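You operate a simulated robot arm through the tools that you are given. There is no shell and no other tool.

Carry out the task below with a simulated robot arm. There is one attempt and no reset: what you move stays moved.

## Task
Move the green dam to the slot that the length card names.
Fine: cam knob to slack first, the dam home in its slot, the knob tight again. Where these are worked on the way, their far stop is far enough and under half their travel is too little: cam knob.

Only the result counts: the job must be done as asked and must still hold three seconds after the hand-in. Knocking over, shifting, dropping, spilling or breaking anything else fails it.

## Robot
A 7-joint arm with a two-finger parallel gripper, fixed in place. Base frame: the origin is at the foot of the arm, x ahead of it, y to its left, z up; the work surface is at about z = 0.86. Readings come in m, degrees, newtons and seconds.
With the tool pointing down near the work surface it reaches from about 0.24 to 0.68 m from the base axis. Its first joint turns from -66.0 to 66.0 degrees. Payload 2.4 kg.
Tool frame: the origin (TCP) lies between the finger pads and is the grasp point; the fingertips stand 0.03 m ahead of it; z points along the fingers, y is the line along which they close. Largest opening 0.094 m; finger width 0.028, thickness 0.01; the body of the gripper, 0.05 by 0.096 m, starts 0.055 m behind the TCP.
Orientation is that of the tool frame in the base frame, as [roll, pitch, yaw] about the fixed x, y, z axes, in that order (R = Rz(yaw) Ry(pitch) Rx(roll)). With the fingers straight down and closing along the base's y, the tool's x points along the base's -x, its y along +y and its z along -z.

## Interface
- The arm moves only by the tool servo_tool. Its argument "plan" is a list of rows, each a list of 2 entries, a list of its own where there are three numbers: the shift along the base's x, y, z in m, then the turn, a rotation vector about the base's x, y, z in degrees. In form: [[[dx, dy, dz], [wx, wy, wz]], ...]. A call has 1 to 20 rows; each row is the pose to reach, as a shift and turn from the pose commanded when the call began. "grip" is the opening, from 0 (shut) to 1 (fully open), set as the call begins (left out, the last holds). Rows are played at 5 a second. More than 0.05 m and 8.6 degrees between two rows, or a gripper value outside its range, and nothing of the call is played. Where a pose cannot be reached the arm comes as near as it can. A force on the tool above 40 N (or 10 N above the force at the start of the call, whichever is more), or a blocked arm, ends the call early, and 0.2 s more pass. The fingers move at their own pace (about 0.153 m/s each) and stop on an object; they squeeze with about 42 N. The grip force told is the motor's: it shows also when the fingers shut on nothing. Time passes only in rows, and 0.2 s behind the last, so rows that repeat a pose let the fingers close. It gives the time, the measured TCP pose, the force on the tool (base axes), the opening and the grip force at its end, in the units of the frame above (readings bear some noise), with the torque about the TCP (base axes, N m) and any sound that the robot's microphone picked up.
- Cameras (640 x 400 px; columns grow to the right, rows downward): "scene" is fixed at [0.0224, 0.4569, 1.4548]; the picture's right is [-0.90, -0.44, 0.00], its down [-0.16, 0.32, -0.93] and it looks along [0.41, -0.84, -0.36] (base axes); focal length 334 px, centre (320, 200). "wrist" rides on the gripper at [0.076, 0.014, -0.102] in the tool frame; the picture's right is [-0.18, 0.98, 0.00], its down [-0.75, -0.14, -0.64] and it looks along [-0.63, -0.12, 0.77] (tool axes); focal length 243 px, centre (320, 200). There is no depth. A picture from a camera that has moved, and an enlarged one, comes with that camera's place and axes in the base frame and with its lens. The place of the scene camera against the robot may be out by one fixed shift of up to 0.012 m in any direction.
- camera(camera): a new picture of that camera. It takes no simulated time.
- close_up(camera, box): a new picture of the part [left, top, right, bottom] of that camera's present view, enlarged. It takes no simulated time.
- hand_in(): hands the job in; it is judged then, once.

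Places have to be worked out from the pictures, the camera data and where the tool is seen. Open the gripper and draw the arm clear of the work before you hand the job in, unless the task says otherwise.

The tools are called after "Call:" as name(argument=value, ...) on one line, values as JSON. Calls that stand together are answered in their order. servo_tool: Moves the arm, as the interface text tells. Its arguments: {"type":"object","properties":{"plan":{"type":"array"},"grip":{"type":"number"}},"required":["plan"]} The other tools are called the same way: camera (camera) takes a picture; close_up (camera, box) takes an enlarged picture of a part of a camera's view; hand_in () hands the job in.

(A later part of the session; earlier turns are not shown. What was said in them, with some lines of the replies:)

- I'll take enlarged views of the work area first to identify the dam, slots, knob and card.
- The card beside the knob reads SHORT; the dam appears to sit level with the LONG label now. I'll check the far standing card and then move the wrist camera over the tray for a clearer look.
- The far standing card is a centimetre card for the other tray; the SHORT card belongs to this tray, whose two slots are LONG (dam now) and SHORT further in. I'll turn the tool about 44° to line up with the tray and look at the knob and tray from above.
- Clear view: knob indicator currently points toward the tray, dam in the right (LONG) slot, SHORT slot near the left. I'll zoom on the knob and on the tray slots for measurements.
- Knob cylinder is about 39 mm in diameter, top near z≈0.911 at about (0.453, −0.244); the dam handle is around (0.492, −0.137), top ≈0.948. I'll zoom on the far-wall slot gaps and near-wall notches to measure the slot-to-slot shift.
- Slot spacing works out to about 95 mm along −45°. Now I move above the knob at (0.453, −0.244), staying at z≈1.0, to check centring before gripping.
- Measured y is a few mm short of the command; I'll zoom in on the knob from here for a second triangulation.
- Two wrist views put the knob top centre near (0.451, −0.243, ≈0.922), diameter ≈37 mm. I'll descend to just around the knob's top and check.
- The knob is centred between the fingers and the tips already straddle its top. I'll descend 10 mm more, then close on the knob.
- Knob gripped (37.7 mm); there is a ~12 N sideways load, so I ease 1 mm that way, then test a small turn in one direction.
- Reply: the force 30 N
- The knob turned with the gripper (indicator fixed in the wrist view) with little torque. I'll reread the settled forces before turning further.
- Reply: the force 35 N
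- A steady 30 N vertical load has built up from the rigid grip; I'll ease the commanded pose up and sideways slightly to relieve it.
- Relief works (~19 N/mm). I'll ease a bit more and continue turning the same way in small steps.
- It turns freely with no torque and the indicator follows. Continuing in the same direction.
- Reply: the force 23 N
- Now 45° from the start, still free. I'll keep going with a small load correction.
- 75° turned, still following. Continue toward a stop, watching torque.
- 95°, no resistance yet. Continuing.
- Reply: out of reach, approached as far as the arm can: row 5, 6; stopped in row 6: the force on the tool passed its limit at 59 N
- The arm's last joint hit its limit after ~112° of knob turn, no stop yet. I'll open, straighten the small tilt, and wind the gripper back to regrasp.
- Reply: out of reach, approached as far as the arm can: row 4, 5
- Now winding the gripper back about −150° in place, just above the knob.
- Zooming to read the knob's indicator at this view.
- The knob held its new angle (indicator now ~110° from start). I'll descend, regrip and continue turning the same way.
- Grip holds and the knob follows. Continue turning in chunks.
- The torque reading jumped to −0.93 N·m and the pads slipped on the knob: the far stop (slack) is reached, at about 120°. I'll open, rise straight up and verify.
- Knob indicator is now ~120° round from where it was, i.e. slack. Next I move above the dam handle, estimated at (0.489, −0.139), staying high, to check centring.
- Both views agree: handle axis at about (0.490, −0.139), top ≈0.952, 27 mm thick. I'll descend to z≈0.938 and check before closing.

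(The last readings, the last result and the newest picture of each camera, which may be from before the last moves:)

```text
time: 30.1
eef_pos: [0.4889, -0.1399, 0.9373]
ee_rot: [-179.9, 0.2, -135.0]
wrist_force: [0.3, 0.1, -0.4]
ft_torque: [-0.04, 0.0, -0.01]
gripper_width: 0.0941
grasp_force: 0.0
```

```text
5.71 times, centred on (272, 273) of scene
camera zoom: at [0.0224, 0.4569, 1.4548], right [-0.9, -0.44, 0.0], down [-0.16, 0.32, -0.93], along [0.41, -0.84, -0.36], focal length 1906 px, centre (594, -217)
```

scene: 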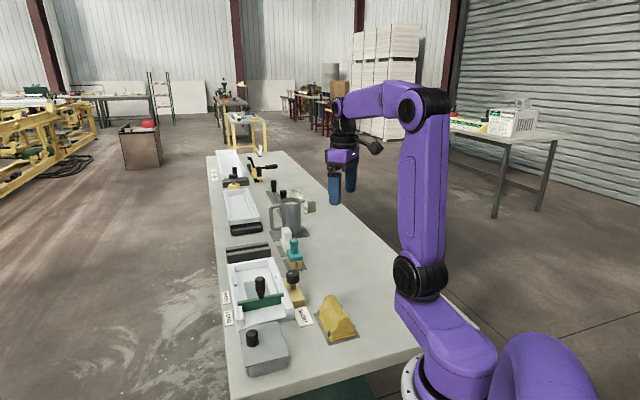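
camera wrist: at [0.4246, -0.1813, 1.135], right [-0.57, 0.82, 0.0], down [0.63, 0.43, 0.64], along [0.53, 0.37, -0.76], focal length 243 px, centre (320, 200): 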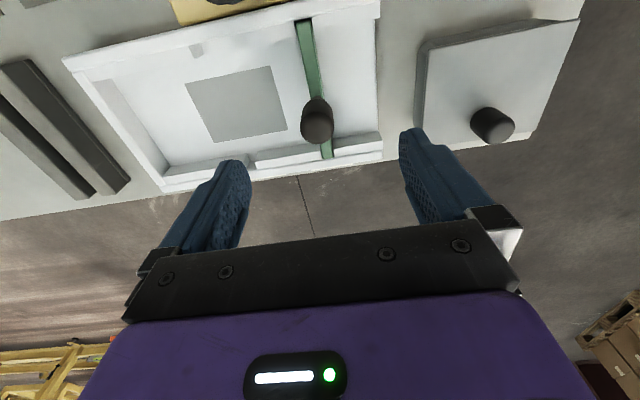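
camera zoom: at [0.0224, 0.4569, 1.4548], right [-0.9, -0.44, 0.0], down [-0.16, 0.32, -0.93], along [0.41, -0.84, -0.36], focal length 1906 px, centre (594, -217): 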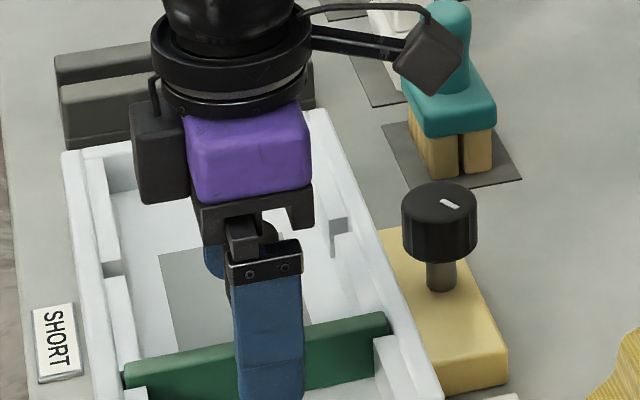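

Handle is centred between the pads; closing on it.

Call:
servo_tool(plan=[[[0, 0, 0], [0, 0, 0]], [[0, 0, 0], [0, 0, 0]], [[0, 0, 0], [0, 0, 0]], [[0, 0, 0], [0, 0, 0]]], grip=0)

Call:
close_up(camera="wrist", box=[220, 80, 440, 230])

```text
time: 31.1
eef_pos: [0.4907, -0.1415, 0.9361]
ee_rot: [-179.9, 0.2, -134.9]
wrist_force: [0.0, 0.3, 1.0]
ft_torque: [0.01, -0.02, 0.0]
gripper_width: 0.0248
grasp_force: 42.5
```

```text
2.67 times, centred on (330, 155) of wrist
camera zoom: at [0.4262, -0.1832, 1.0397], right [-0.57, 0.82, 0.0], down [0.63, 0.43, 0.64], along [0.53, 0.37, -0.76], focal length 647 px, centre (293, 320)
```

zoom: 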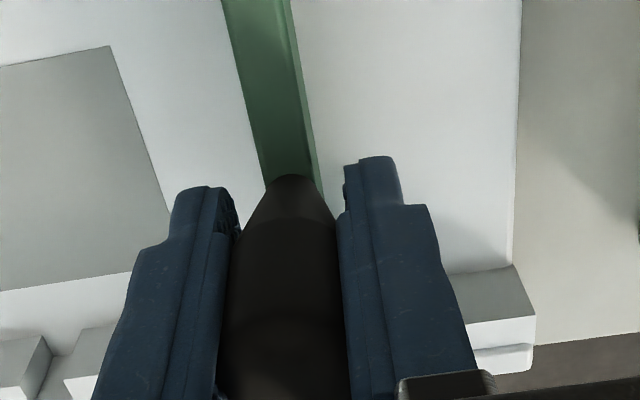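

Clean grip (24.8 mm, no side load). Home reference height is TCP z≈0.9365. Now lifting the dam straight up.

Call:
servo_tool(plan=[[[0, 0, 0.005], [0, 0, 0]], [[0, 0, 0.012], [0, 0, 0]], [[0, 0, 0.025], [0, 0, 0]], [[0, 0, 0.04], [0, 0, 0]], [[0, 0, 0.055], [0, 0, 0]], [[0, 0, 0.055], [0, 0, 0]]])

Call:
camera(camera="wrist")

Call:
close_up(camera="scene", box=[212, 238, 322, 328])

```text
time: 32.5
eef_pos: [0.4927, -0.1402, 0.9941]
ee_rot: [-180.0, 0.1, -134.9]
wrist_force: [-1.2, -0.4, 0.0]
ft_torque: [-0.02, 0.0, -0.04]
gripper_width: 0.0248
grasp_force: 42.2
```

```text
taken
camera wrist: at [0.4272, -0.1828, 1.0971], right [-0.57, 0.82, 0.0], down [0.63, 0.43, 0.64], along [0.53, 0.36, -0.76], focal length 243 px, centre (320, 200)
```

wrist: 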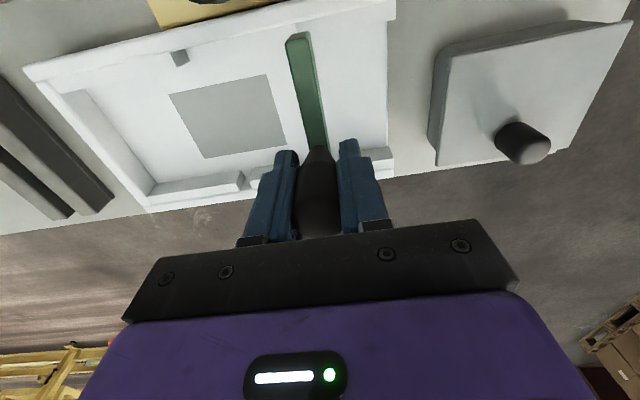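

```text
4.44 times, centred on (267, 283) of scene
camera zoom: at [0.0224, 0.4569, 1.4548], right [-0.9, -0.44, 0.0], down [-0.16, 0.32, -0.93], along [0.41, -0.84, -0.36], focal length 1482 px, centre (556, -169)
```

zoom: 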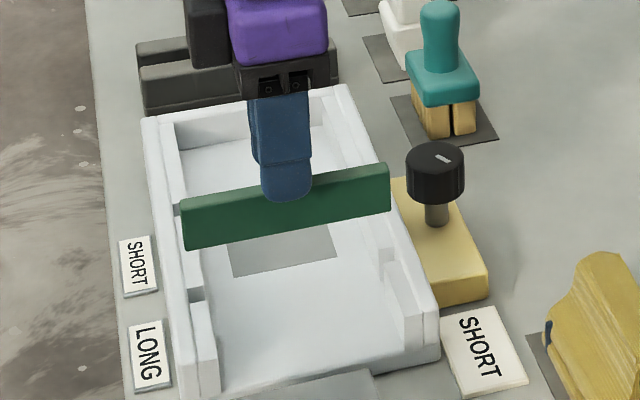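

The dam is out cleanly. I'll take close-ups of both walls to measure the slots again from here.

Call:
close_up(camera="wrist", box=[150, 20, 330, 120])

Call:
close_up(camera="wrist", box=[130, 130, 290, 220])

Call:
close_up(camera="scene", box=[230, 255, 330, 330])

```text
3.56 times, centred on (240, 70) of wrist
camera zoom: at [0.4272, -0.1828, 1.0971], right [-0.57, 0.82, 0.0], down [0.63, 0.43, 0.64], along [0.53, 0.36, -0.76], focal length 863 px, centre (604, 662)
```

zoom: 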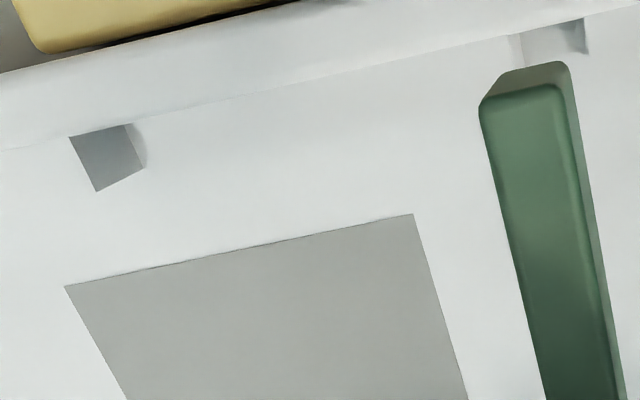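

```text
4.00 times, centred on (210, 175) of wrist
camera zoom: at [0.4272, -0.1828, 1.0971], right [-0.57, 0.82, 0.0], down [0.63, 0.43, 0.64], along [0.53, 0.36, -0.76], focal length 970 px, centre (760, 300)
```

zoom: 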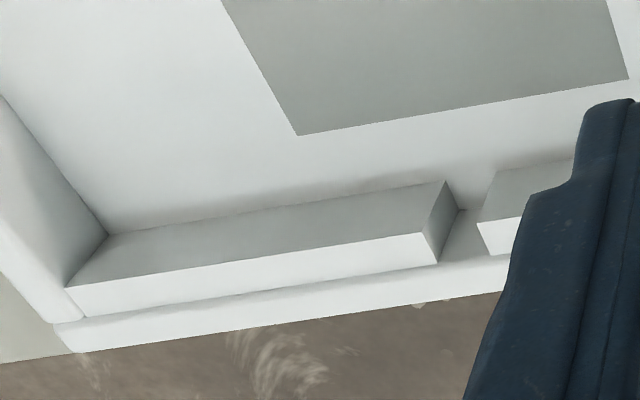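

```text
5.33 times, centred on (280, 292) of scene
camera zoom: at [0.0224, 0.4569, 1.4548], right [-0.9, -0.44, 0.0], down [-0.16, 0.32, -0.93], along [0.41, -0.84, -0.36], focal length 1779 px, centre (533, -293)
```

zoom: 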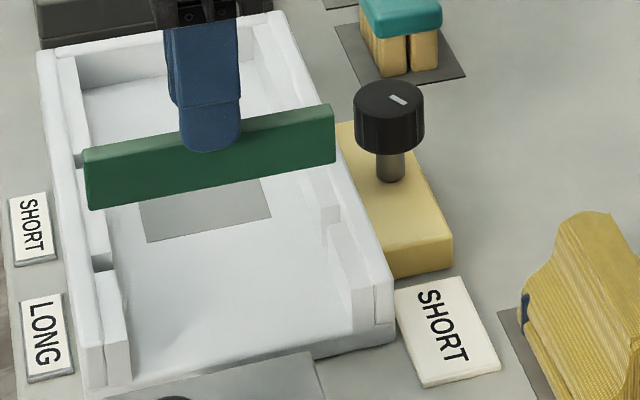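

I'll take a high-zoom reference of the LONG notch from this hover pose; after shifting by one slot pitch the SHORT notch should appear at the same pixels.

Call:
close_up(camera="wrist", box=[270, 10, 340, 60])

Call:
close_up(camera="wrist", box=[140, 40, 210, 90])

Call:
servo_tool(plan=[[[0, 0, 0], [0, 0, 0]], [[0, 0, 0], [0, 0, 0]]])

```text
8.00 times, centred on (305, 35) of wrist
camera zoom: at [0.4272, -0.1828, 1.0971], right [-0.57, 0.82, 0.0], down [0.63, 0.43, 0.64], along [0.53, 0.36, -0.76], focal length 1941 px, centre (440, 1520)
```

zoom: 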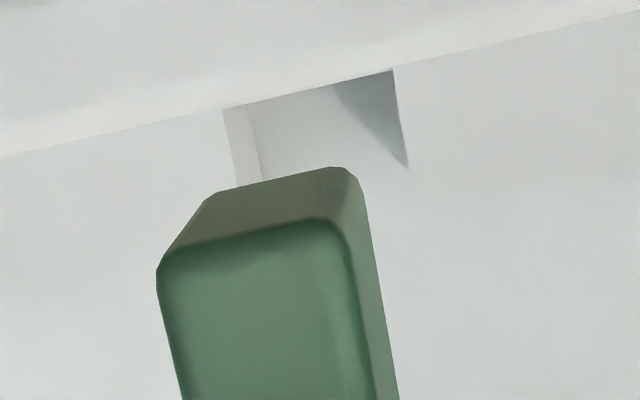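

```text
8.00 times, centred on (175, 65) of wrist
camera zoom: at [0.4272, -0.1828, 1.0971], right [-0.57, 0.82, 0.0], down [0.63, 0.43, 0.64], along [0.53, 0.36, -0.76], focal length 1941 px, centre (1480, 1280)
```

zoom: 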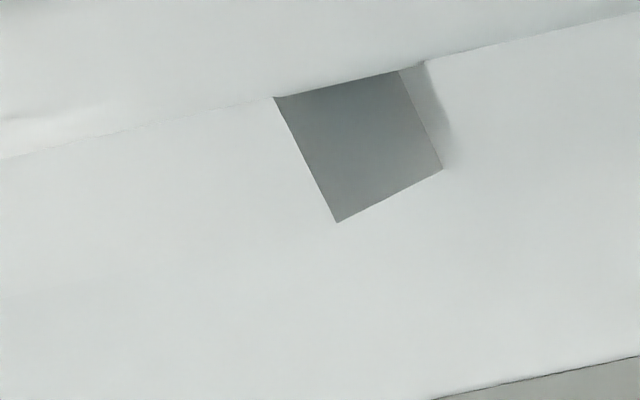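

```text
time: 33.1
eef_pos: [0.4896, -0.1397, 0.9937]
ee_rot: [-180.0, 0.2, -134.9]
wrist_force: [-0.5, -0.6, -0.5]
ft_torque: [0.03, -0.02, -0.01]
gripper_width: 0.0244
grasp_force: 41.6
```

Reference notch edges: left top (222,110), right top (393,69) in that zoom. Now shifting one pitch (~92 mm) along the tray at the same height, then comparing the same box.

Call:
servo_tool(plan=[[[0.013, -0.013, 0], [0, 0, 0]], [[0.026, -0.026, 0], [0, 0, 0]], [[0.039, -0.039, 0], [0, 0, 0]], [[0.052, -0.052, 0], [0, 0, 0]], [[0.0647, -0.0654, 0], [0, 0, 0]], [[0.0647, -0.0654, 0], [0, 0, 0]], [[0.0647, -0.0654, 0], [0, 0, 0]]])

Call:
close_up(camera="wrist", box=[270, 10, 340, 60])

Call:
camera(camera="wrist")

Call:
close_up(camera="scene", box=[212, 238, 322, 328])

```text
time: 34.7
eef_pos: [0.5559, -0.2062, 0.9912]
ee_rot: [-180.0, 0.3, -134.9]
wrist_force: [0.2, 0.1, -0.5]
ft_torque: [0.0, -0.01, 0.02]
gripper_width: 0.0246
grasp_force: 42.4
```

```text
8.00 times, centred on (305, 35) of wrist
camera zoom: at [0.4921, -0.2497, 1.0945], right [-0.57, 0.82, 0.0], down [0.63, 0.43, 0.64], along [0.53, 0.37, -0.76], focal length 1941 px, centre (440, 1520)
```

zoom: 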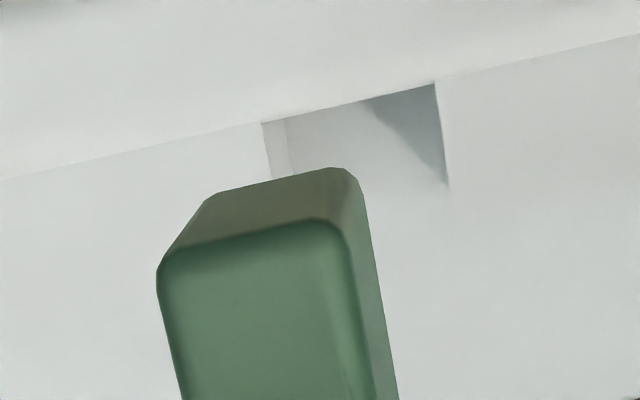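

```text
taken
camera wrist: at [0.4921, -0.2497, 1.0945], right [-0.57, 0.82, 0.0], down [0.63, 0.43, 0.64], along [0.53, 0.37, -0.76], focal length 243 px, centre (320, 200)
```

wrist: 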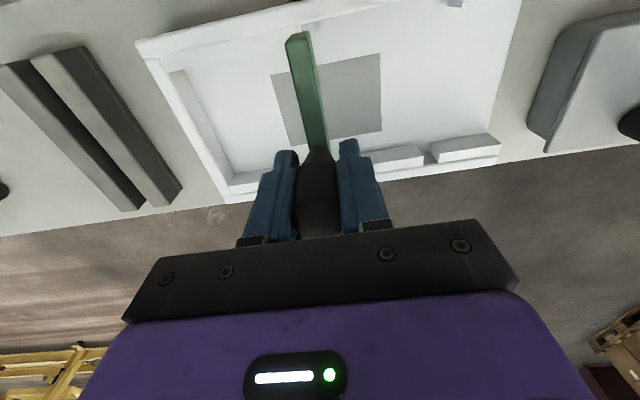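

```text
4.44 times, centred on (267, 283) of scene
camera zoom: at [0.0224, 0.4569, 1.4548], right [-0.9, -0.44, 0.0], down [-0.16, 0.32, -0.93], along [0.41, -0.84, -0.36], focal length 1482 px, centre (556, -169)
```

zoom: 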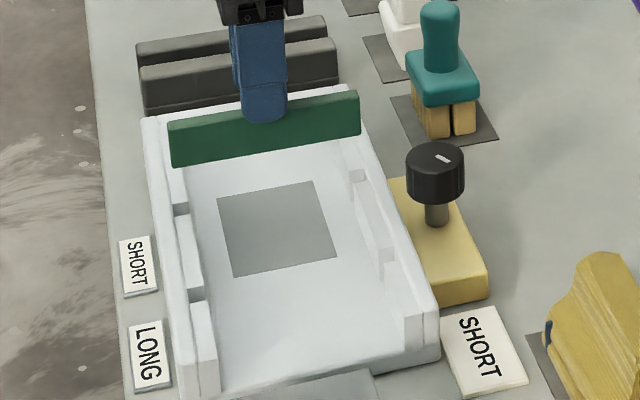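

The SHORT notch is offset ~41 px from the reference, i.e. I overshot by ~3.4 mm along the tray (pitch ≈ 90 mm) and ~1.4 mm across. I'll correct (−1.4, +3.4 mm) and lower 18 mm, keeping the dam's bottom edge above the ribs, to compare directly.

Call:
servo_tool(plan=[[[-0.0014, 0.0034, 0], [0, 0, 0]], [[-0.0014, 0.0034, -0.009], [0, 0, 0]], [[-0.0014, 0.0034, -0.018], [0, 0, 0]], [[-0.0014, 0.0034, -0.018], [0, 0, 0]]])

Call:
close_up(camera="wrist", box=[260, 10, 340, 70])

Call:
close_up(camera="scene", box=[232, 248, 312, 308])

```text
time: 35.7
eef_pos: [0.5539, -0.2013, 0.9733]
ee_rot: [-180.0, 0.2, -134.9]
wrist_force: [-0.2, -0.1, -0.8]
ft_torque: [0.01, -0.05, 0.04]
gripper_width: 0.0248
grasp_force: 42.0
```

```text
6.67 times, centred on (300, 40) of wrist
camera zoom: at [0.4905, -0.245, 1.0771], right [-0.57, 0.82, 0.0], down [0.63, 0.43, 0.64], along [0.53, 0.37, -0.76], focal length 1618 px, centre (453, 1267)
```

zoom: 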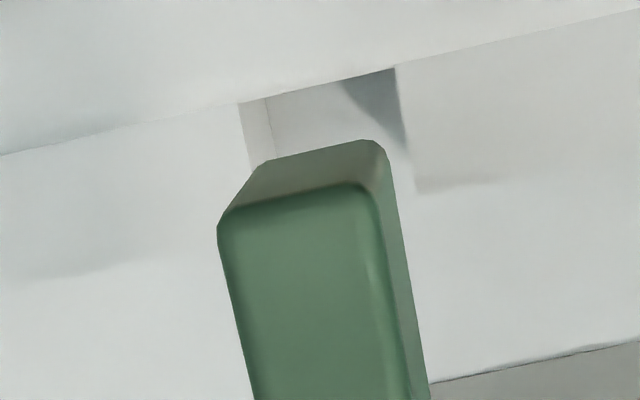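

```text
6.67 times, centred on (272, 278) of scene
camera zoom: at [0.0224, 0.4569, 1.4548], right [-0.9, -0.44, 0.0], down [-0.16, 0.32, -0.93], along [0.41, -0.84, -0.36], focal length 2223 px, centre (640, -320)
```

zoom: 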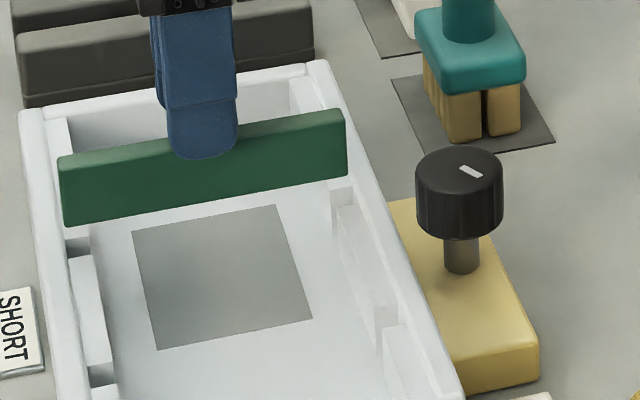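

Here the plate's bottom edge lines up with the SHORT slot within a fraction of a mm after accounting for parallax, and the scene view agrees crosswise. I'll lower another 8 mm and check force and view.

Call:
servo_tool(plan=[[[0, 0, -0.003], [0, 0, 0]], [[0, 0, -0.006], [0, 0, 0]], [[0, 0, -0.008], [0, 0, 0]], [[0, 0, -0.008], [0, 0, 0]]])

Call:
close_up(camera="wrist", box=[260, 10, 340, 70])

Call:
close_up(camera="scene", box=[232, 253, 292, 298])

```text
time: 36.7
eef_pos: [0.5532, -0.2025, 0.9663]
ee_rot: [180.0, 0.2, -134.9]
wrist_force: [-0.8, -0.5, -0.5]
ft_torque: [0.02, 0.04, -0.01]
gripper_width: 0.0248
grasp_force: 42.0
```

```text
6.67 times, centred on (300, 40) of wrist
camera zoom: at [0.4897, -0.2456, 1.0695], right [-0.57, 0.82, 0.0], down [0.63, 0.43, 0.64], along [0.53, 0.37, -0.76], focal length 1618 px, centre (453, 1267)
```

zoom: 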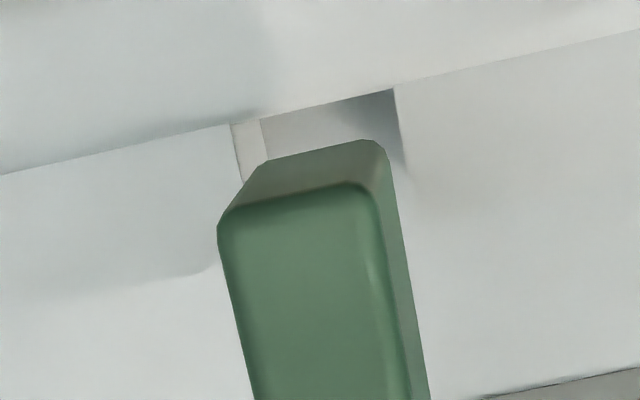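

```text
8.89 times, centred on (262, 276) of scene
camera zoom: at [0.0224, 0.4569, 1.4548], right [-0.9, -0.44, 0.0], down [-0.16, 0.32, -0.93], along [0.41, -0.84, -0.36], focal length 2965 px, centre (836, -471)
```

zoom: 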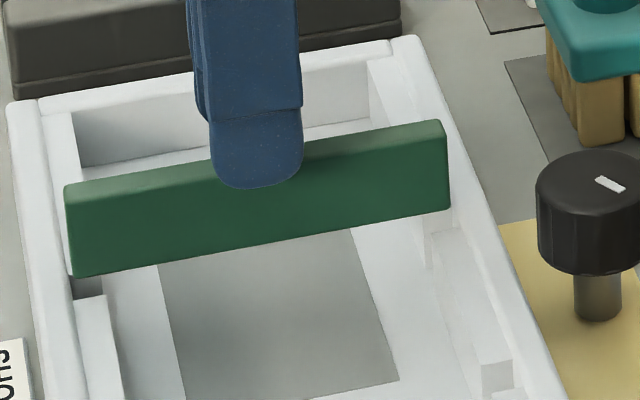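

Still centred over the slot with no contact force. Lowering another 8 mm so the lower edge enters the slot.

Call:
servo_tool(plan=[[[0, 0, -0.003], [0, 0, 0]], [[0, 0, -0.006], [0, 0, 0]], [[0, 0, -0.008], [0, 0, 0]], [[0, 0, -0.008], [0, 0, 0]]])

Call:
close_up(camera="wrist", box=[260, 10, 340, 70])

Call:
close_up(camera="scene", box=[232, 253, 292, 298])

```text
time: 37.7
eef_pos: [0.5517, -0.2021, 0.9591]
ee_rot: [-179.9, 0.3, -134.9]
wrist_force: [1.7, -1.0, -1.0]
ft_torque: [-0.04, -0.07, 0.03]
gripper_width: 0.0246
grasp_force: 42.0
```

```text
6.67 times, centred on (300, 40) of wrist
camera zoom: at [0.489, -0.2448, 1.0617], right [-0.57, 0.82, 0.0], down [0.63, 0.43, 0.64], along [0.53, 0.36, -0.76], focal length 1618 px, centre (453, 1267)
```

zoom: 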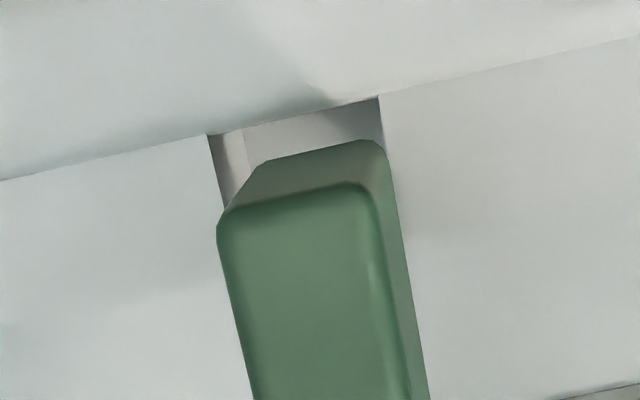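

```text
8.89 times, centred on (262, 276) of scene
camera zoom: at [0.0224, 0.4569, 1.4548], right [-0.9, -0.44, 0.0], down [-0.16, 0.32, -0.93], along [0.41, -0.84, -0.36], focal length 2965 px, centre (836, -471)
```

zoom: 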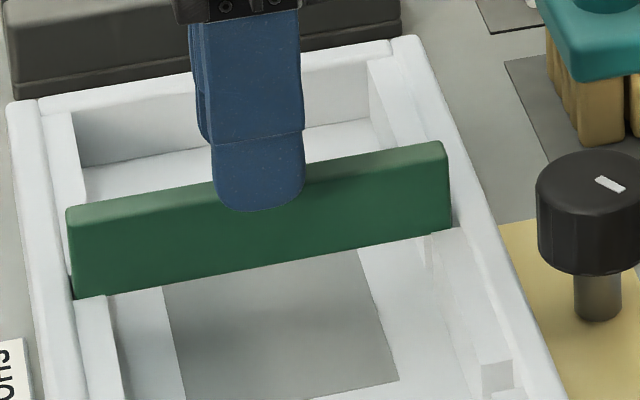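

The lower edge has entered the slot but the tool drifted ~1.4 mm toward the near rib (2 N light contact). I'll shift 1.2 mm back along the tray and continue down.

Call:
servo_tool(plan=[[[0.0009, -0.0009, 0], [0, 0, 0]], [[0.0009, -0.0009, -0.002], [0, 0, 0]], [[0.0009, -0.0009, -0.004], [0, 0, 0]], [[0.0009, -0.0009, -0.006], [0, 0, 0]], [[0.0009, -0.0009, -0.006], [0, 0, 0]]])

Call:
close_up(camera="wrist", box=[260, 10, 340, 70])

Call:
close_up(camera="scene", box=[232, 253, 292, 298])

```text
time: 38.9
eef_pos: [0.5542, -0.2021, 0.9522]
ee_rot: [179.9, 0.2, -134.9]
wrist_force: [-1.1, 1.1, -0.7]
ft_torque: [-0.01, -0.01, 0.0]
gripper_width: 0.0247
grasp_force: 42.2
```

```text
6.67 times, centred on (300, 40) of wrist
camera zoom: at [0.4898, -0.2452, 1.0551], right [-0.57, 0.82, 0.0], down [0.63, 0.43, 0.64], along [0.53, 0.36, -0.76], focal length 1618 px, centre (453, 1267)
```

zoom: 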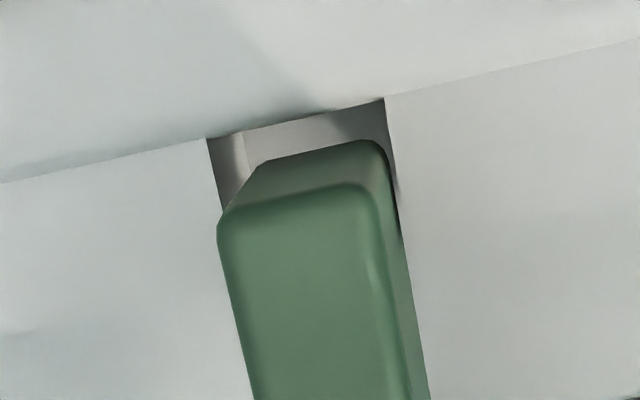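

```text
8.89 times, centred on (262, 276) of scene
camera zoom: at [0.0224, 0.4569, 1.4548], right [-0.9, -0.44, 0.0], down [-0.16, 0.32, -0.93], along [0.41, -0.84, -0.36], focal length 2965 px, centre (836, -471)
```

zoom: 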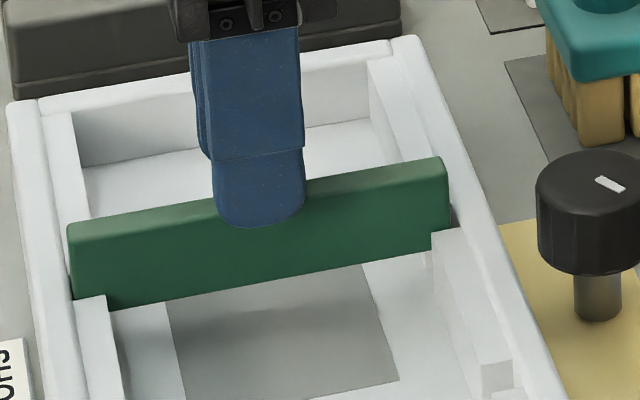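

The plate is captured in the SHORT slot on both walls with ~1 N force. Continuing down toward the home height 0.9365.

Call:
servo_tool(plan=[[[0.0002, -0.0002, -0.003], [0, 0, 0]], [[0.0002, -0.0002, -0.006], [0, 0, 0]], [[0.0002, -0.0002, -0.009], [0, 0, 0]], [[0.0002, -0.0002, -0.012], [0, 0, 0]], [[0.0002, -0.0002, -0.012], [0, 0, 0]]])

Call:
close_up(camera="wrist", box=[260, 10, 340, 70])

Call:
close_up(camera="scene", box=[232, 253, 292, 298])

```text
time: 40.1
eef_pos: [0.5546, -0.2037, 0.941]
ee_rot: [179.9, 0.2, -134.9]
wrist_force: [-0.5, -0.6, -1.7]
ft_torque: [0.0, 0.02, 0.03]
gripper_width: 0.0247
grasp_force: 42.1
```

```text
6.67 times, centred on (300, 40) of wrist
camera zoom: at [0.4908, -0.2457, 1.0436], right [-0.57, 0.82, 0.0], down [0.63, 0.43, 0.64], along [0.53, 0.37, -0.76], focal length 1618 px, centre (453, 1267)
```

zoom: 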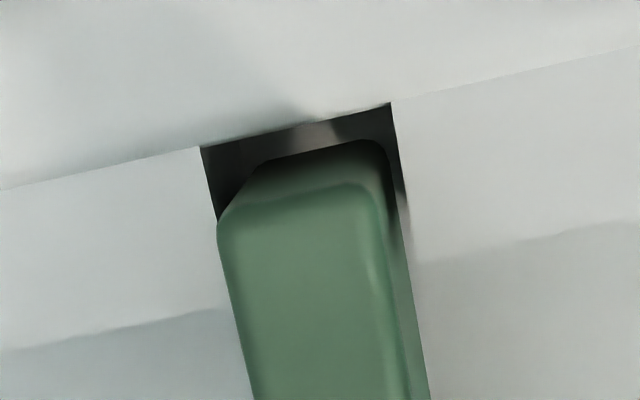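

```text
8.89 times, centred on (262, 276) of scene
camera zoom: at [0.0224, 0.4569, 1.4548], right [-0.9, -0.44, 0.0], down [-0.16, 0.32, -0.93], along [0.41, -0.84, -0.36], focal length 2965 px, centre (836, -471)
```

zoom: 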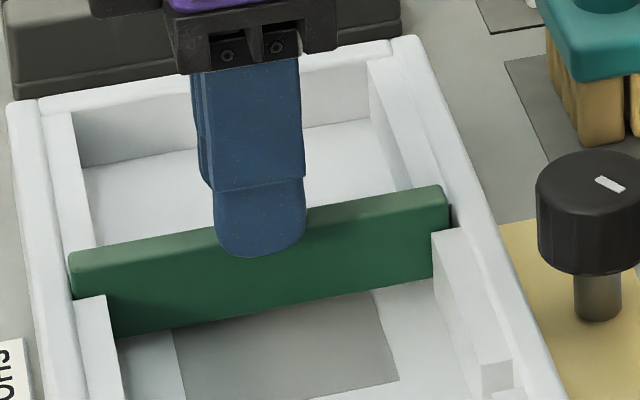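

Only ~4–5 mm remains. I lower in 1 mm steps until light seating force shows.

Call:
servo_tool(plan=[[[0, 0, -0.001], [0, 0, 0]], [[0, 0, -0.002], [0, 0, 0]], [[0, 0, -0.003], [0, 0, 0]], [[0, 0, -0.004], [0, 0, 0]], [[0, 0, -0.0045], [0, 0, 0]], [[0, 0, -0.0045], [0, 0, 0]]])

Call:
close_up(camera="scene", box=[232, 253, 292, 298])

```text
time: 41.5
eef_pos: [0.5535, -0.204, 0.9364]
ee_rot: [-179.8, 0.3, -134.9]
wrist_force: [0.9, 0.0, 3.6]
ft_torque: [-0.11, 0.08, 0.03]
gripper_width: 0.0248
grasp_force: 42.0
```

```text
8.89 times, centred on (262, 276) of scene
camera zoom: at [0.0224, 0.4569, 1.4548], right [-0.9, -0.44, 0.0], down [-0.16, 0.32, -0.93], along [0.41, -0.84, -0.36], focal length 2965 px, centre (836, -471)
```

zoom: 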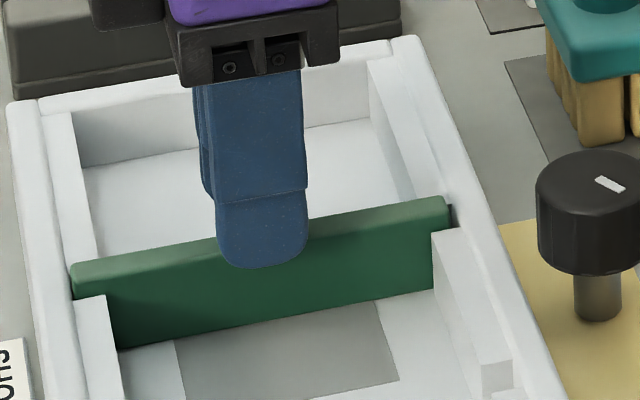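

Reached 0.9364 (original home height) with 3.6 N upward – bottomed. A slight extra press to be sure it is seated.

Call:
servo_tool(plan=[[[0, 0, -0.0005], [0, 0, 0]], [[0, 0, -0.001], [0, 0, 0]], [[0, 0, -0.001], [0, 0, 0]]])

```text
time: 42.3
eef_pos: [0.5526, -0.204, 0.937]
ee_rot: [-179.9, 0.1, -134.9]
wrist_force: [-1.9, 2.8, 16.8]
ft_torque: [-0.01, 0.28, -0.01]
gripper_width: 0.0247
grasp_force: 42.3
```

Firm bottoming (17 N with no further travel). I'll relax 0.8 mm, open the fingers and rise.

Call:
servo_tool(plan=[[[0, 0, 0.0008], [0, 0, 0]], [[0, 0, 0.0008], [0, 0, 0]]])

Call:
servo_tool(plan=[[[0, 0, 0], [0, 0, 0]], [[0, 0, 0], [0, 0, 0]], [[0, 0, 0.03], [0, 0, 0]], [[0, 0, 0.065], [0, 0, 0]], [[0, 0, 0.1], [0, 0, 0]], [[0, 0, 0.1], [0, 0, 0]]], grip=1)

Call:
camera(camera="wrist")

Call:
close_up(camera="scene", box=[222, 248, 322, 318])

```text
time: 42.9
eef_pos: [0.5541, -0.2041, 0.9378]
ee_rot: [-179.8, 0.2, -134.9]
wrist_force: [0.0, 4.8, 18.7]
ft_torque: [0.0, 0.2, -0.02]
gripper_width: 0.0249
grasp_force: 42.5
```

```text
time: 44.3
eef_pos: [0.5557, -0.2029, 1.0375]
ee_rot: [-180.0, 0.2, -134.9]
wrist_force: [0.3, -0.5, -0.8]
ft_torque: [0.03, -0.05, -0.01]
gripper_width: 0.0942
grasp_force: 0.0
```

```text
taken
camera wrist: at [0.4914, -0.2462, 1.1409], right [-0.57, 0.82, 0.0], down [0.63, 0.43, 0.64], along [0.53, 0.37, -0.76], focal length 243 px, centre (320, 200)
```

wrist: 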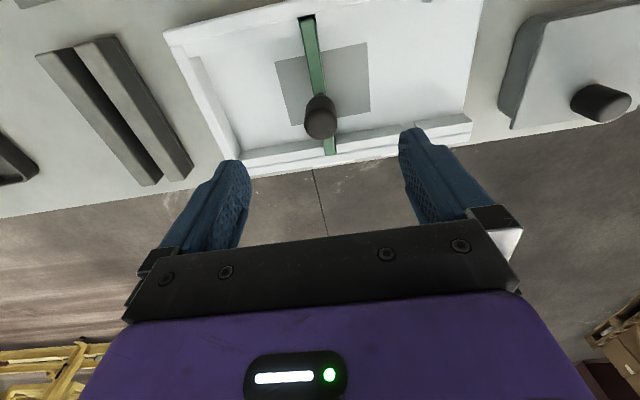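

```text
5.71 times, centred on (272, 283) of scene
camera zoom: at [0.0224, 0.4569, 1.4548], right [-0.9, -0.44, 0.0], down [-0.16, 0.32, -0.93], along [0.41, -0.84, -0.36], focal length 1906 px, centre (594, -274)
```

zoom: 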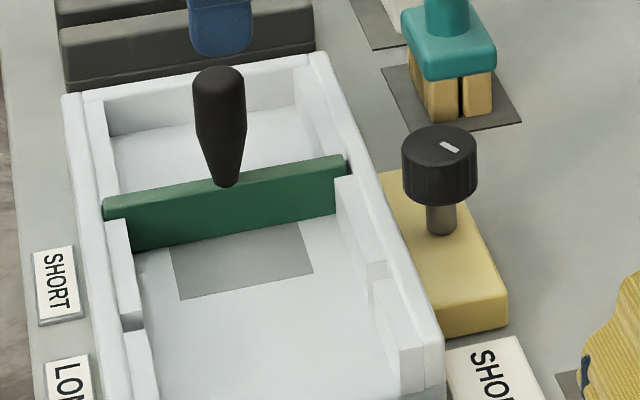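

The dam stands in the SHORT slot. I'll check its seating at both ends in close-up.

Call:
close_up(camera="wrist", box=[260, 0, 380, 75])

Call:
close_up(camera="wrist", box=[280, 90, 400, 165])

Call:
close_up(camera="scene", box=[232, 258, 292, 303])

```text
5.33 times, centred on (320, 38) of wrist
camera zoom: at [0.4914, -0.2462, 1.1409], right [-0.57, 0.82, 0.0], down [0.63, 0.43, 0.64], along [0.53, 0.37, -0.76], focal length 1294 px, centre (320, 1067)
```

zoom: 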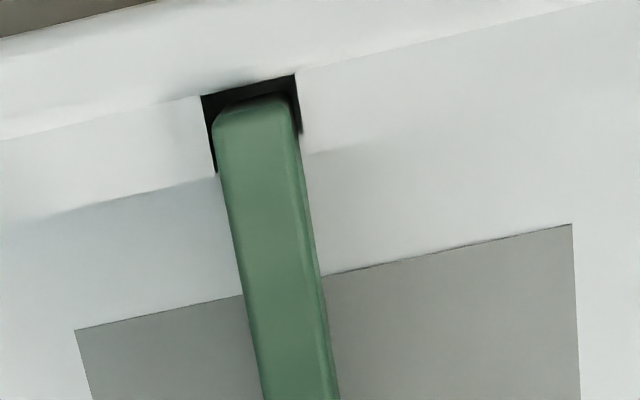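

```text
5.33 times, centred on (340, 128) of wrist
camera zoom: at [0.4914, -0.2462, 1.1409], right [-0.57, 0.82, 0.0], down [0.63, 0.43, 0.64], along [0.53, 0.37, -0.76], focal length 1294 px, centre (213, 587)
```

zoom: 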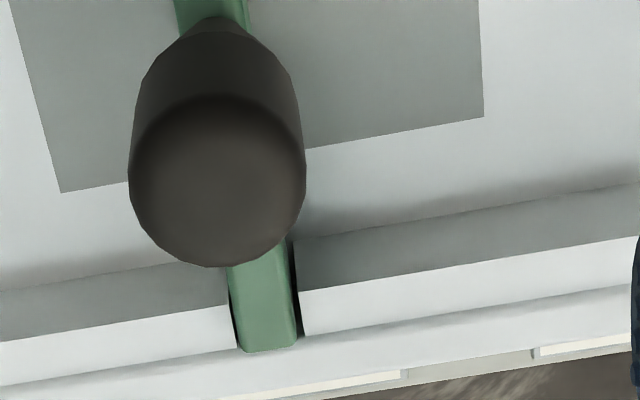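

```text
8.89 times, centred on (262, 280) of scene
camera zoom: at [0.0224, 0.4569, 1.4548], right [-0.9, -0.44, 0.0], down [-0.16, 0.32, -0.93], along [0.41, -0.84, -0.36], focal length 2965 px, centre (836, -516)
```

zoom: 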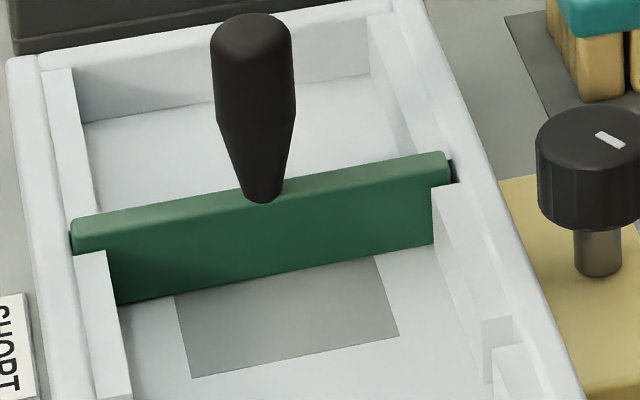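

Dam is down in the slot at both ends, same height as before. Now I go back above the knob, winding the gripper +85° so there's room to turn the knob clockwise back to tight.

Call:
servo_tool(plan=[[[-0.0105, -0.004, 0], [0, 0, 7.7]], [[-0.021, -0.008, 0], [0, 0, 15.4]], [[-0.0315, -0.012, 0], [0, 0, 23.1]], [[-0.042, -0.016, 0], [0, 0, 30.8]], [[-0.0525, -0.02, 0], [0, 0, 38.5]], [[-0.063, -0.0245, 0], [0, 0, 46.2]], [[-0.0735, -0.0285, 0], [0, 0, 53.9]], [[-0.084, -0.0325, 0], [0, 0, 61.6]], [[-0.0945, -0.0365, 0], [0, 0, 69.3]], [[-0.105, -0.0406, 0], [0, 0, 77]], [[-0.105, -0.0406, 0], [0, 0, 85]], [[-0.105, -0.0406, -0.03], [0, 0, 85]], [[-0.105, -0.0406, -0.06], [0, 0, 85]], [[-0.105, -0.0406, -0.06], [0, 0, 85]]])

Call:
camera(camera="wrist")

Call:
close_up(camera="wrist", box=[250, 80, 410, 200])

```text
time: 47.3
eef_pos: [0.4499, -0.2426, 0.9776]
ee_rot: [-180.0, 0.2, -49.8]
wrist_force: [0.8, 0.2, -0.3]
ft_torque: [0.01, -0.02, 0.02]
gripper_width: 0.0941
grasp_force: 0.2
```

```text
taken
camera wrist: at [0.488, -0.3097, 1.0807], right [-0.87, -0.49, 0.0], down [-0.38, 0.67, 0.64], along [-0.32, 0.56, -0.76], focal length 243 px, centre (320, 200)
```

wrist: 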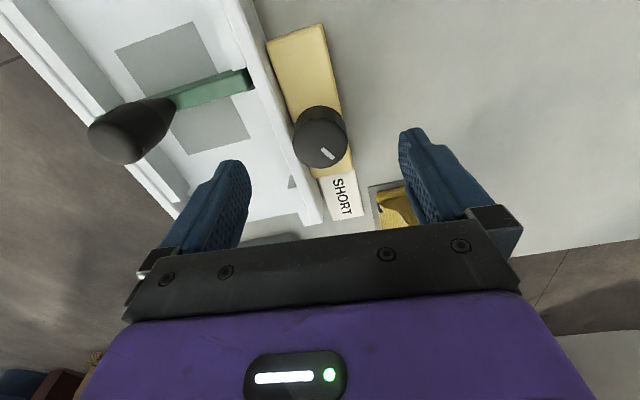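

```text
3.33 times, centred on (330, 140) of wrist
camera zoom: at [0.488, -0.3097, 1.0807], right [-0.87, -0.49, 0.0], down [-0.38, 0.67, 0.64], along [-0.32, 0.56, -0.76], focal length 809 px, centre (287, 400)
```

zoom: 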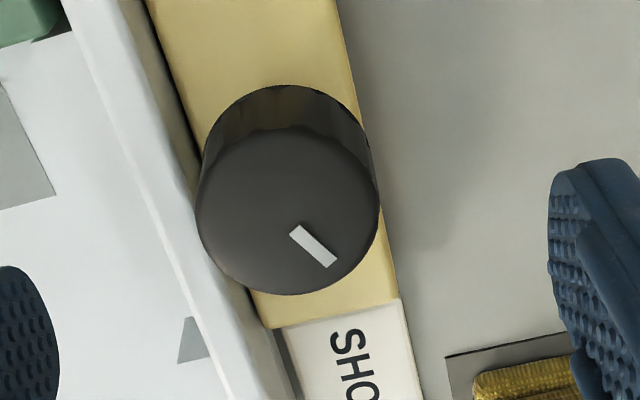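

Knob is centred beneath the gripper, indicator at its slack position. Descending and gripping.

Call:
servo_tool(plan=[[[0.0005, -0.0007, -0.014], [0, 0, 0]], [[0.0005, -0.0007, -0.028], [0, 0, 0]], [[0.0005, -0.0007, -0.0416], [0, 0, 0]], [[0.0005, -0.0007, -0.0416], [0, 0, 0]]])

Call:
servo_tool(plan=[[[0, 0, 0], [0, 0, 0]], [[0, 0, 0], [0, 0, 0]], [[0, 0, 0], [0, 0, 0]]], grip=0)

Call:
servo_tool(plan=[[[0, 0, 0], [0, 0, -5]], [[0, 0, 0], [0, 0, -10]], [[0, 0, 0], [0, 0, -15]], [[0, 0, 0], [0, 0, -15]]])

Call:
close_up(camera="wrist", box=[220, 80, 440, 220])

```text
time: 48.3
eef_pos: [0.4498, -0.2449, 0.9342]
ee_rot: [179.9, 0.2, -49.9]
wrist_force: [-0.8, 0.3, 0.2]
ft_torque: [-0.05, 0.0, 0.02]
gripper_width: 0.0943
grasp_force: 0.0
```

```text
time: 49.1
eef_pos: [0.4495, -0.2436, 0.9345]
ee_rot: [-180.0, 0.2, -49.9]
wrist_force: [1.5, 0.8, -3.3]
ft_torque: [-0.1, -0.02, -0.08]
gripper_width: 0.0375
grasp_force: 45.1
```

```text
time: 50.1
eef_pos: [0.4488, -0.245, 0.9346]
ee_rot: [-179.9, 0.1, -64.9]
wrist_force: [9.5, -4.8, -8.3]
ft_torque: [0.35, 0.31, -0.01]
gripper_width: 0.0374
grasp_force: 44.8
```

```text
2.86 times, centred on (330, 150) of wrist
camera zoom: at [0.4695, -0.319, 1.0375], right [-0.97, -0.25, 0.0], down [-0.19, 0.74, 0.64], along [-0.16, 0.62, -0.77], focal length 693 px, centre (291, 343)
```

zoom: 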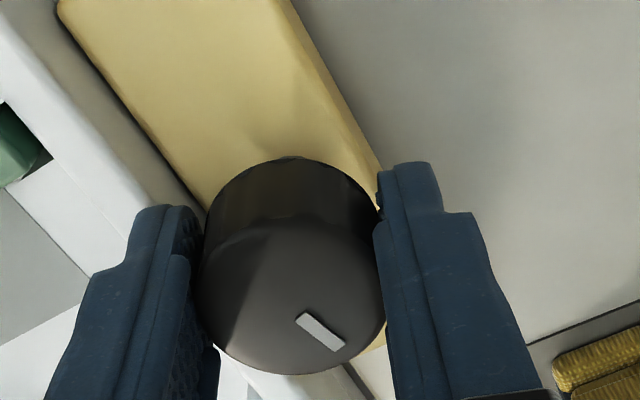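

Knob follows clockwise. Continuing in chunks.

Call:
servo_tool(plan=[[[0.0003, 0, -0.0003], [0, 0, -5]], [[0.0003, 0, -0.0003], [0, 0, -10]], [[0.0003, 0, -0.0003], [0, 0, -15]], [[0.0003, 0, -0.0003], [0, 0, -20]], [[0.0003, 0, -0.0003], [0, 0, -25]], [[0.0003, 0, -0.0003], [0, 0, -30]], [[0.0003, 0, -0.0003], [0, 0, -35]], [[0.0003, 0, -0.0003], [0, 0, -35]]])

Call:
close_up(camera="wrist", box=[220, 80, 440, 220])

```text
time: 51.9
eef_pos: [0.4497, -0.2452, 0.9349]
ee_rot: [-179.9, 0.2, -99.9]
wrist_force: [-11.4, -9.1, 26.5]
ft_torque: [-0.1, 0.25, 0.02]
gripper_width: 0.037
grasp_force: 45.7
```

```text
2.86 times, centred on (330, 150) of wrist
camera zoom: at [0.4221, -0.3163, 1.037], right [-0.94, 0.35, 0.0], down [0.27, 0.72, 0.64], along [0.23, 0.6, -0.76], focal length 693 px, centre (291, 343)
```

zoom: 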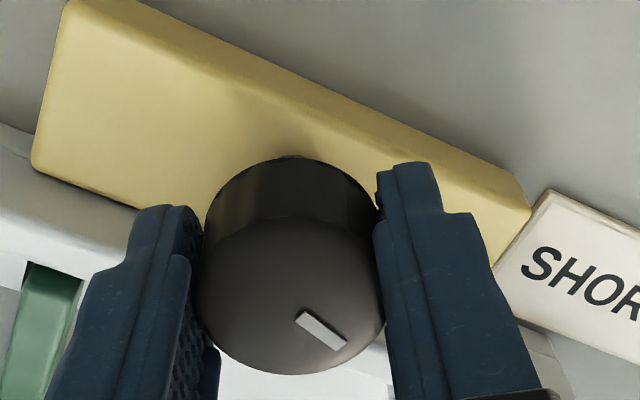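

50° done, following. Relieving the vertical load (26 N) with 1.2 mm up and continuing.

Call:
servo_tool(plan=[[[-0.0005, -0.0004, 0.0012], [0, 0, 0]], [[-0.0005, -0.0004, 0.0012], [0, 0, -5]], [[-0.0005, -0.0004, 0.0012], [0, 0, -10]], [[-0.0005, -0.0004, 0.0012], [0, 0, -15]], [[-0.0005, -0.0004, 0.0012], [0, 0, -20]], [[-0.0005, -0.0004, 0.0012], [0, 0, -25]], [[-0.0005, -0.0004, 0.0012], [0, 0, -30]], [[-0.0005, -0.0004, 0.0012], [0, 0, -30]]])

Call:
close_up(camera="wrist", box=[220, 80, 440, 220])

```text
time: 53.7
eef_pos: [0.4478, -0.244, 0.9339]
ee_rot: [179.8, 0.2, -130.0]
wrist_force: [-1.6, -1.7, -8.2]
ft_torque: [0.73, -0.5, -0.02]
gripper_width: 0.0369
grasp_force: 44.9
```

```text
2.86 times, centred on (330, 150) of wrist
camera zoom: at [0.3894, -0.2926, 1.0371], right [-0.63, 0.77, 0.0], down [0.59, 0.48, 0.64], along [0.5, 0.41, -0.76], focal length 693 px, centre (291, 343)
```

zoom: 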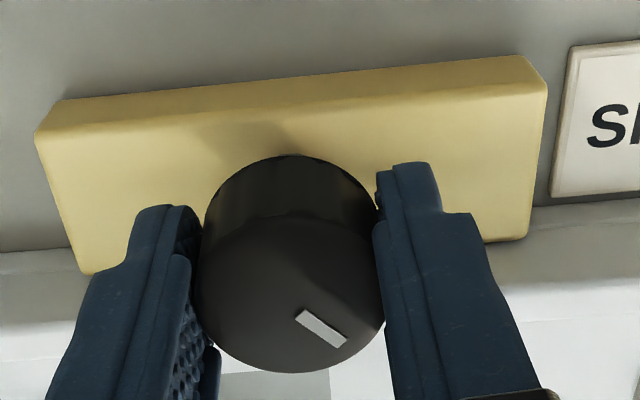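

80° done, still following with no torque. Continuing toward the tight stop.

Call:
servo_tool(plan=[[[0, 0, 0], [0, 0, -5]], [[0, 0, 0], [0, 0, -10]], [[0, 0, 0], [0, 0, -15]], [[0, 0, 0], [0, 0, -20]], [[0, 0, 0], [0, 0, -25]], [[0, 0, 0], [0, 0, -30]], [[0, 0, 0], [0, 0, -30]]])

Call:
close_up(camera="wrist", box=[220, 80, 440, 220])

```text
time: 55.3
eef_pos: [0.4484, -0.2434, 0.9333]
ee_rot: [180.0, 0.0, -160.0]
wrist_force: [-1.1, 2.5, -29.8]
ft_torque: [-0.41, -0.37, 0.02]
gripper_width: 0.0369
grasp_force: 44.6
```

```text
2.86 times, centred on (330, 150) of wrist
camera zoom: at [0.3727, -0.2556, 1.0374], right [-0.16, 0.99, 0.0], down [0.76, 0.12, 0.64], along [0.63, 0.11, -0.77], focal length 693 px, centre (291, 343)
```

zoom: 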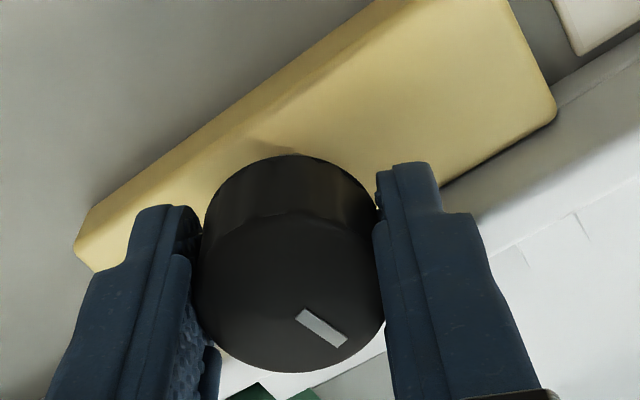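

110° back. I relieve the vertical load (1.3 mm down) and turn on to find the stop.

Call:
servo_tool(plan=[[[0, 0, -0.0013], [0, 0, 0]], [[0, 0, -0.0013], [0, 0, -4]], [[0, 0, -0.0013], [0, 0, -8]], [[0, 0, -0.0013], [0, 0, -12]], [[0, 0, -0.0013], [0, 0, -16]], [[0, 0, -0.0013], [0, 0, -16]]])

Call:
close_up(camera="wrist", box=[220, 80, 440, 220])

```text
time: 56.7
eef_pos: [0.4495, -0.244, 0.9347]
ee_rot: [-179.9, 0.2, -175.8]
wrist_force: [-15.2, 9.0, 7.7]
ft_torque: [-0.25, 0.34, 0.83]
gripper_width: 0.0374
grasp_force: 45.1
```

```text
2.86 times, centred on (330, 150) of wrist
camera zoom: at [0.3726, -0.2339, 1.0373], right [0.11, 0.99, 0.0], down [0.76, -0.09, 0.64], along [0.64, -0.07, -0.77], focal length 693 px, centre (291, 343)
```

zoom: 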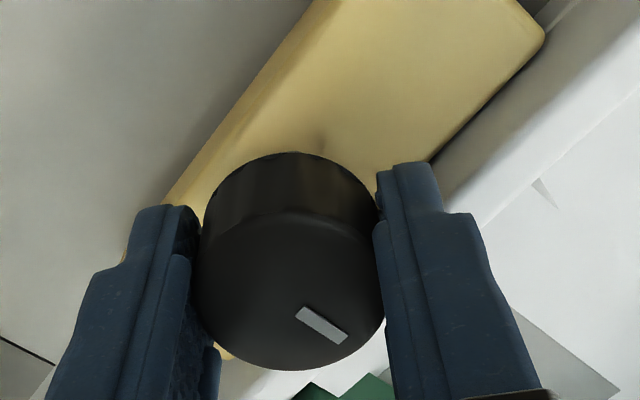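

Torque rose to +0.83 N·m: the tight stop. A few degrees more to confirm it's against the stop.

Call:
servo_tool(plan=[[[0, 0, 0], [0, 0, -3]], [[0, 0, 0], [0, 0, -6]], [[0, 0, 0], [0, 0, -6]]])

Call:
close_up(camera="wrist", box=[220, 80, 440, 220])

```text
time: 57.5
eef_pos: [0.4503, -0.2436, 0.9345]
ee_rot: [-179.9, 0.3, 178.1]
wrist_force: [-0.4, 12.2, -5.4]
ft_torque: [0.46, -0.6, 0.72]
gripper_width: 0.0377
grasp_force: 45.2
```

```text
2.86 times, centred on (330, 150) of wrist
camera zoom: at [0.3744, -0.2256, 1.037], right [0.22, 0.98, 0.0], down [0.75, -0.17, 0.65], along [0.63, -0.14, -0.76], focal length 693 px, centre (291, 343)
```

zoom: 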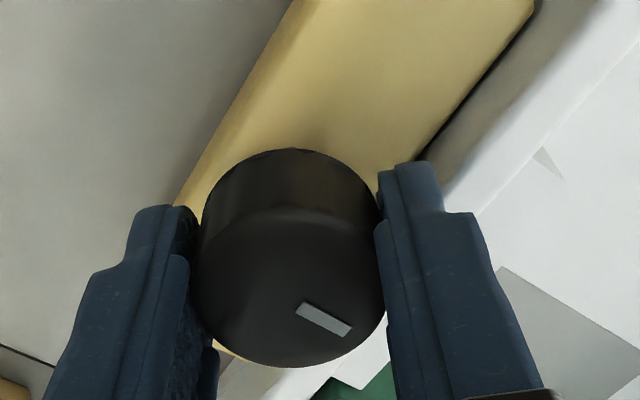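

The pads slip on the knob now: it's at the tight stop. Opening, rising straight up, and taking a check view.

Call:
servo_tool(plan=[[[0, 0, 0], [0, 0, 0]], [[0, 0, 0], [0, 0, 0]], [[0, 0, 0.03], [0, 0, 0]], [[0, 0, 0.07], [0, 0, 0]], [[0, 0, 0.11], [0, 0, 0]], [[0, 0, 0.15], [0, 0, 0]], [[0, 0, 0.15], [0, 0, 0]]], grip=1)

Call:
camera(camera="wrist")

Call:
close_up(camera="scene", box=[222, 248, 322, 318])

Call:
camera(camera="scene")

```text
time: 59.1
eef_pos: [0.4471, -0.2432, 1.0868]
ee_rot: [180.0, 0.1, 178.1]
wrist_force: [0.7, 0.5, 0.6]
ft_torque: [-0.02, 0.0, 0.01]
gripper_width: 0.0941
grasp_force: 0.1
```

```text
taken
camera wrist: at [0.3724, -0.225, 1.1886], right [0.22, 0.98, 0.0], down [0.75, -0.17, 0.64], along [0.63, -0.14, -0.76], focal length 243 px, centre (320, 200)
```

wrist: 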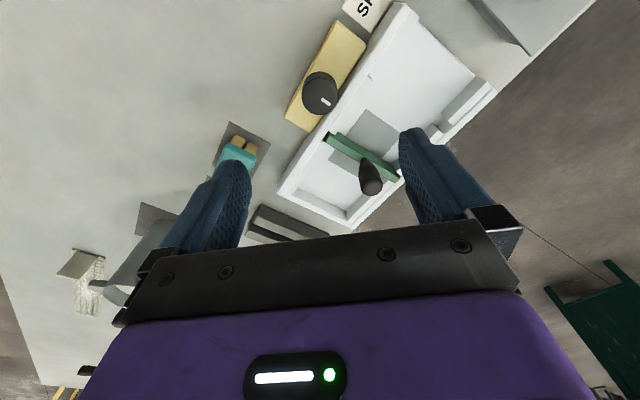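

```text
5.71 times, centred on (272, 283) of scene
camera zoom: at [0.0224, 0.4569, 1.4548], right [-0.9, -0.44, 0.0], down [-0.16, 0.32, -0.93], along [0.41, -0.84, -0.36], focal length 1906 px, centre (594, -274)
```

zoom: 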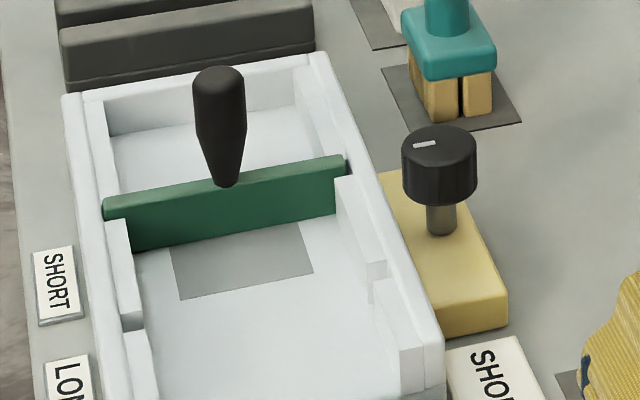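

```text
taken
```

scene: 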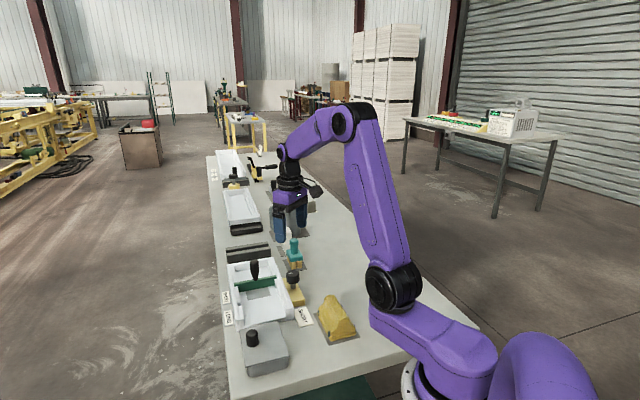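

The knob's indicator is back at its original tight orientation and the dam stands in the SHORT slot, nothing else moved. I'll draw the arm clear toward its start pose.

Call:
servo_tool(plan=[[[-0.02, -0.01, 0.03], [0, 0, 0]], [[-0.05, -0.02, 0.06], [0, 0, 0]], [[-0.08, -0.035, 0.09], [0, 0, 0]], [[-0.11, -0.05, 0.105], [0, 0, 0]], [[-0.124, -0.055, 0.107], [0, 0, 0]], [[-0.124, -0.055, 0.107], [0, 0, 0]]], grip=1)

Call:
close_up(camera="scene", box=[202, 138, 362, 378])

```text
time: 60.5
eef_pos: [0.3258, -0.298, 1.1902]
ee_rot: [179.9, 0.2, 178.0]
wrist_force: [0.3, -0.1, -0.2]
ft_torque: [-0.02, 0.0, 0.0]
gripper_width: 0.094
grasp_force: 0.0
```

```text
1.67 times, centred on (282, 258) of scene
camera zoom: at [0.0224, 0.4569, 1.4548], right [-0.9, -0.44, 0.0], down [-0.16, 0.32, -0.93], along [0.41, -0.84, -0.36], focal length 556 px, centre (383, 103)
```

zoom: 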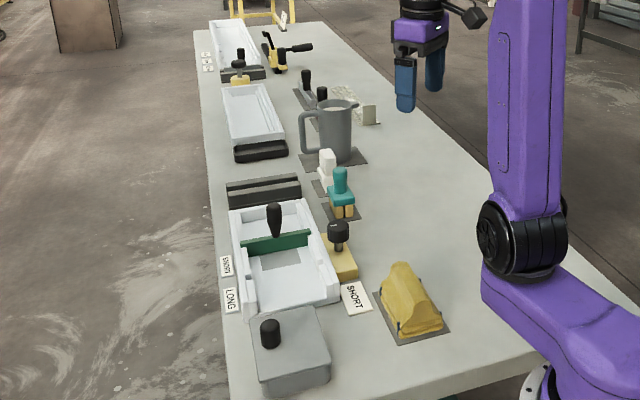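

Everything is in place: dam in the SHORT slot, knob tight, gripper open and clear, other objects undisturbed. Handing in.

Call:
hand_in()

```text
The job is handed in.
```

I moved the green dam to the SHORT slot, as the length card by its tray says, and handed the job in. I don't have the judged result.

- **Cam knob to slack:** I turned it about 120° counter-clockwise to its far stop before lifting the dam. It took two grips, because the arm's last joint ran out of range partway.
- **Dam:** It is seated in the SHORT slot at the same height it had in the LONG slot. I pressed it down to about 17 N and it went no further.
- **Cam knob tight again:** I turned it back until it stopped, and its indicator points the way it did at the start.
- **Surroundings:** The last picture showed nothing else moved. The gripper is open and the arm is back near its start pose.
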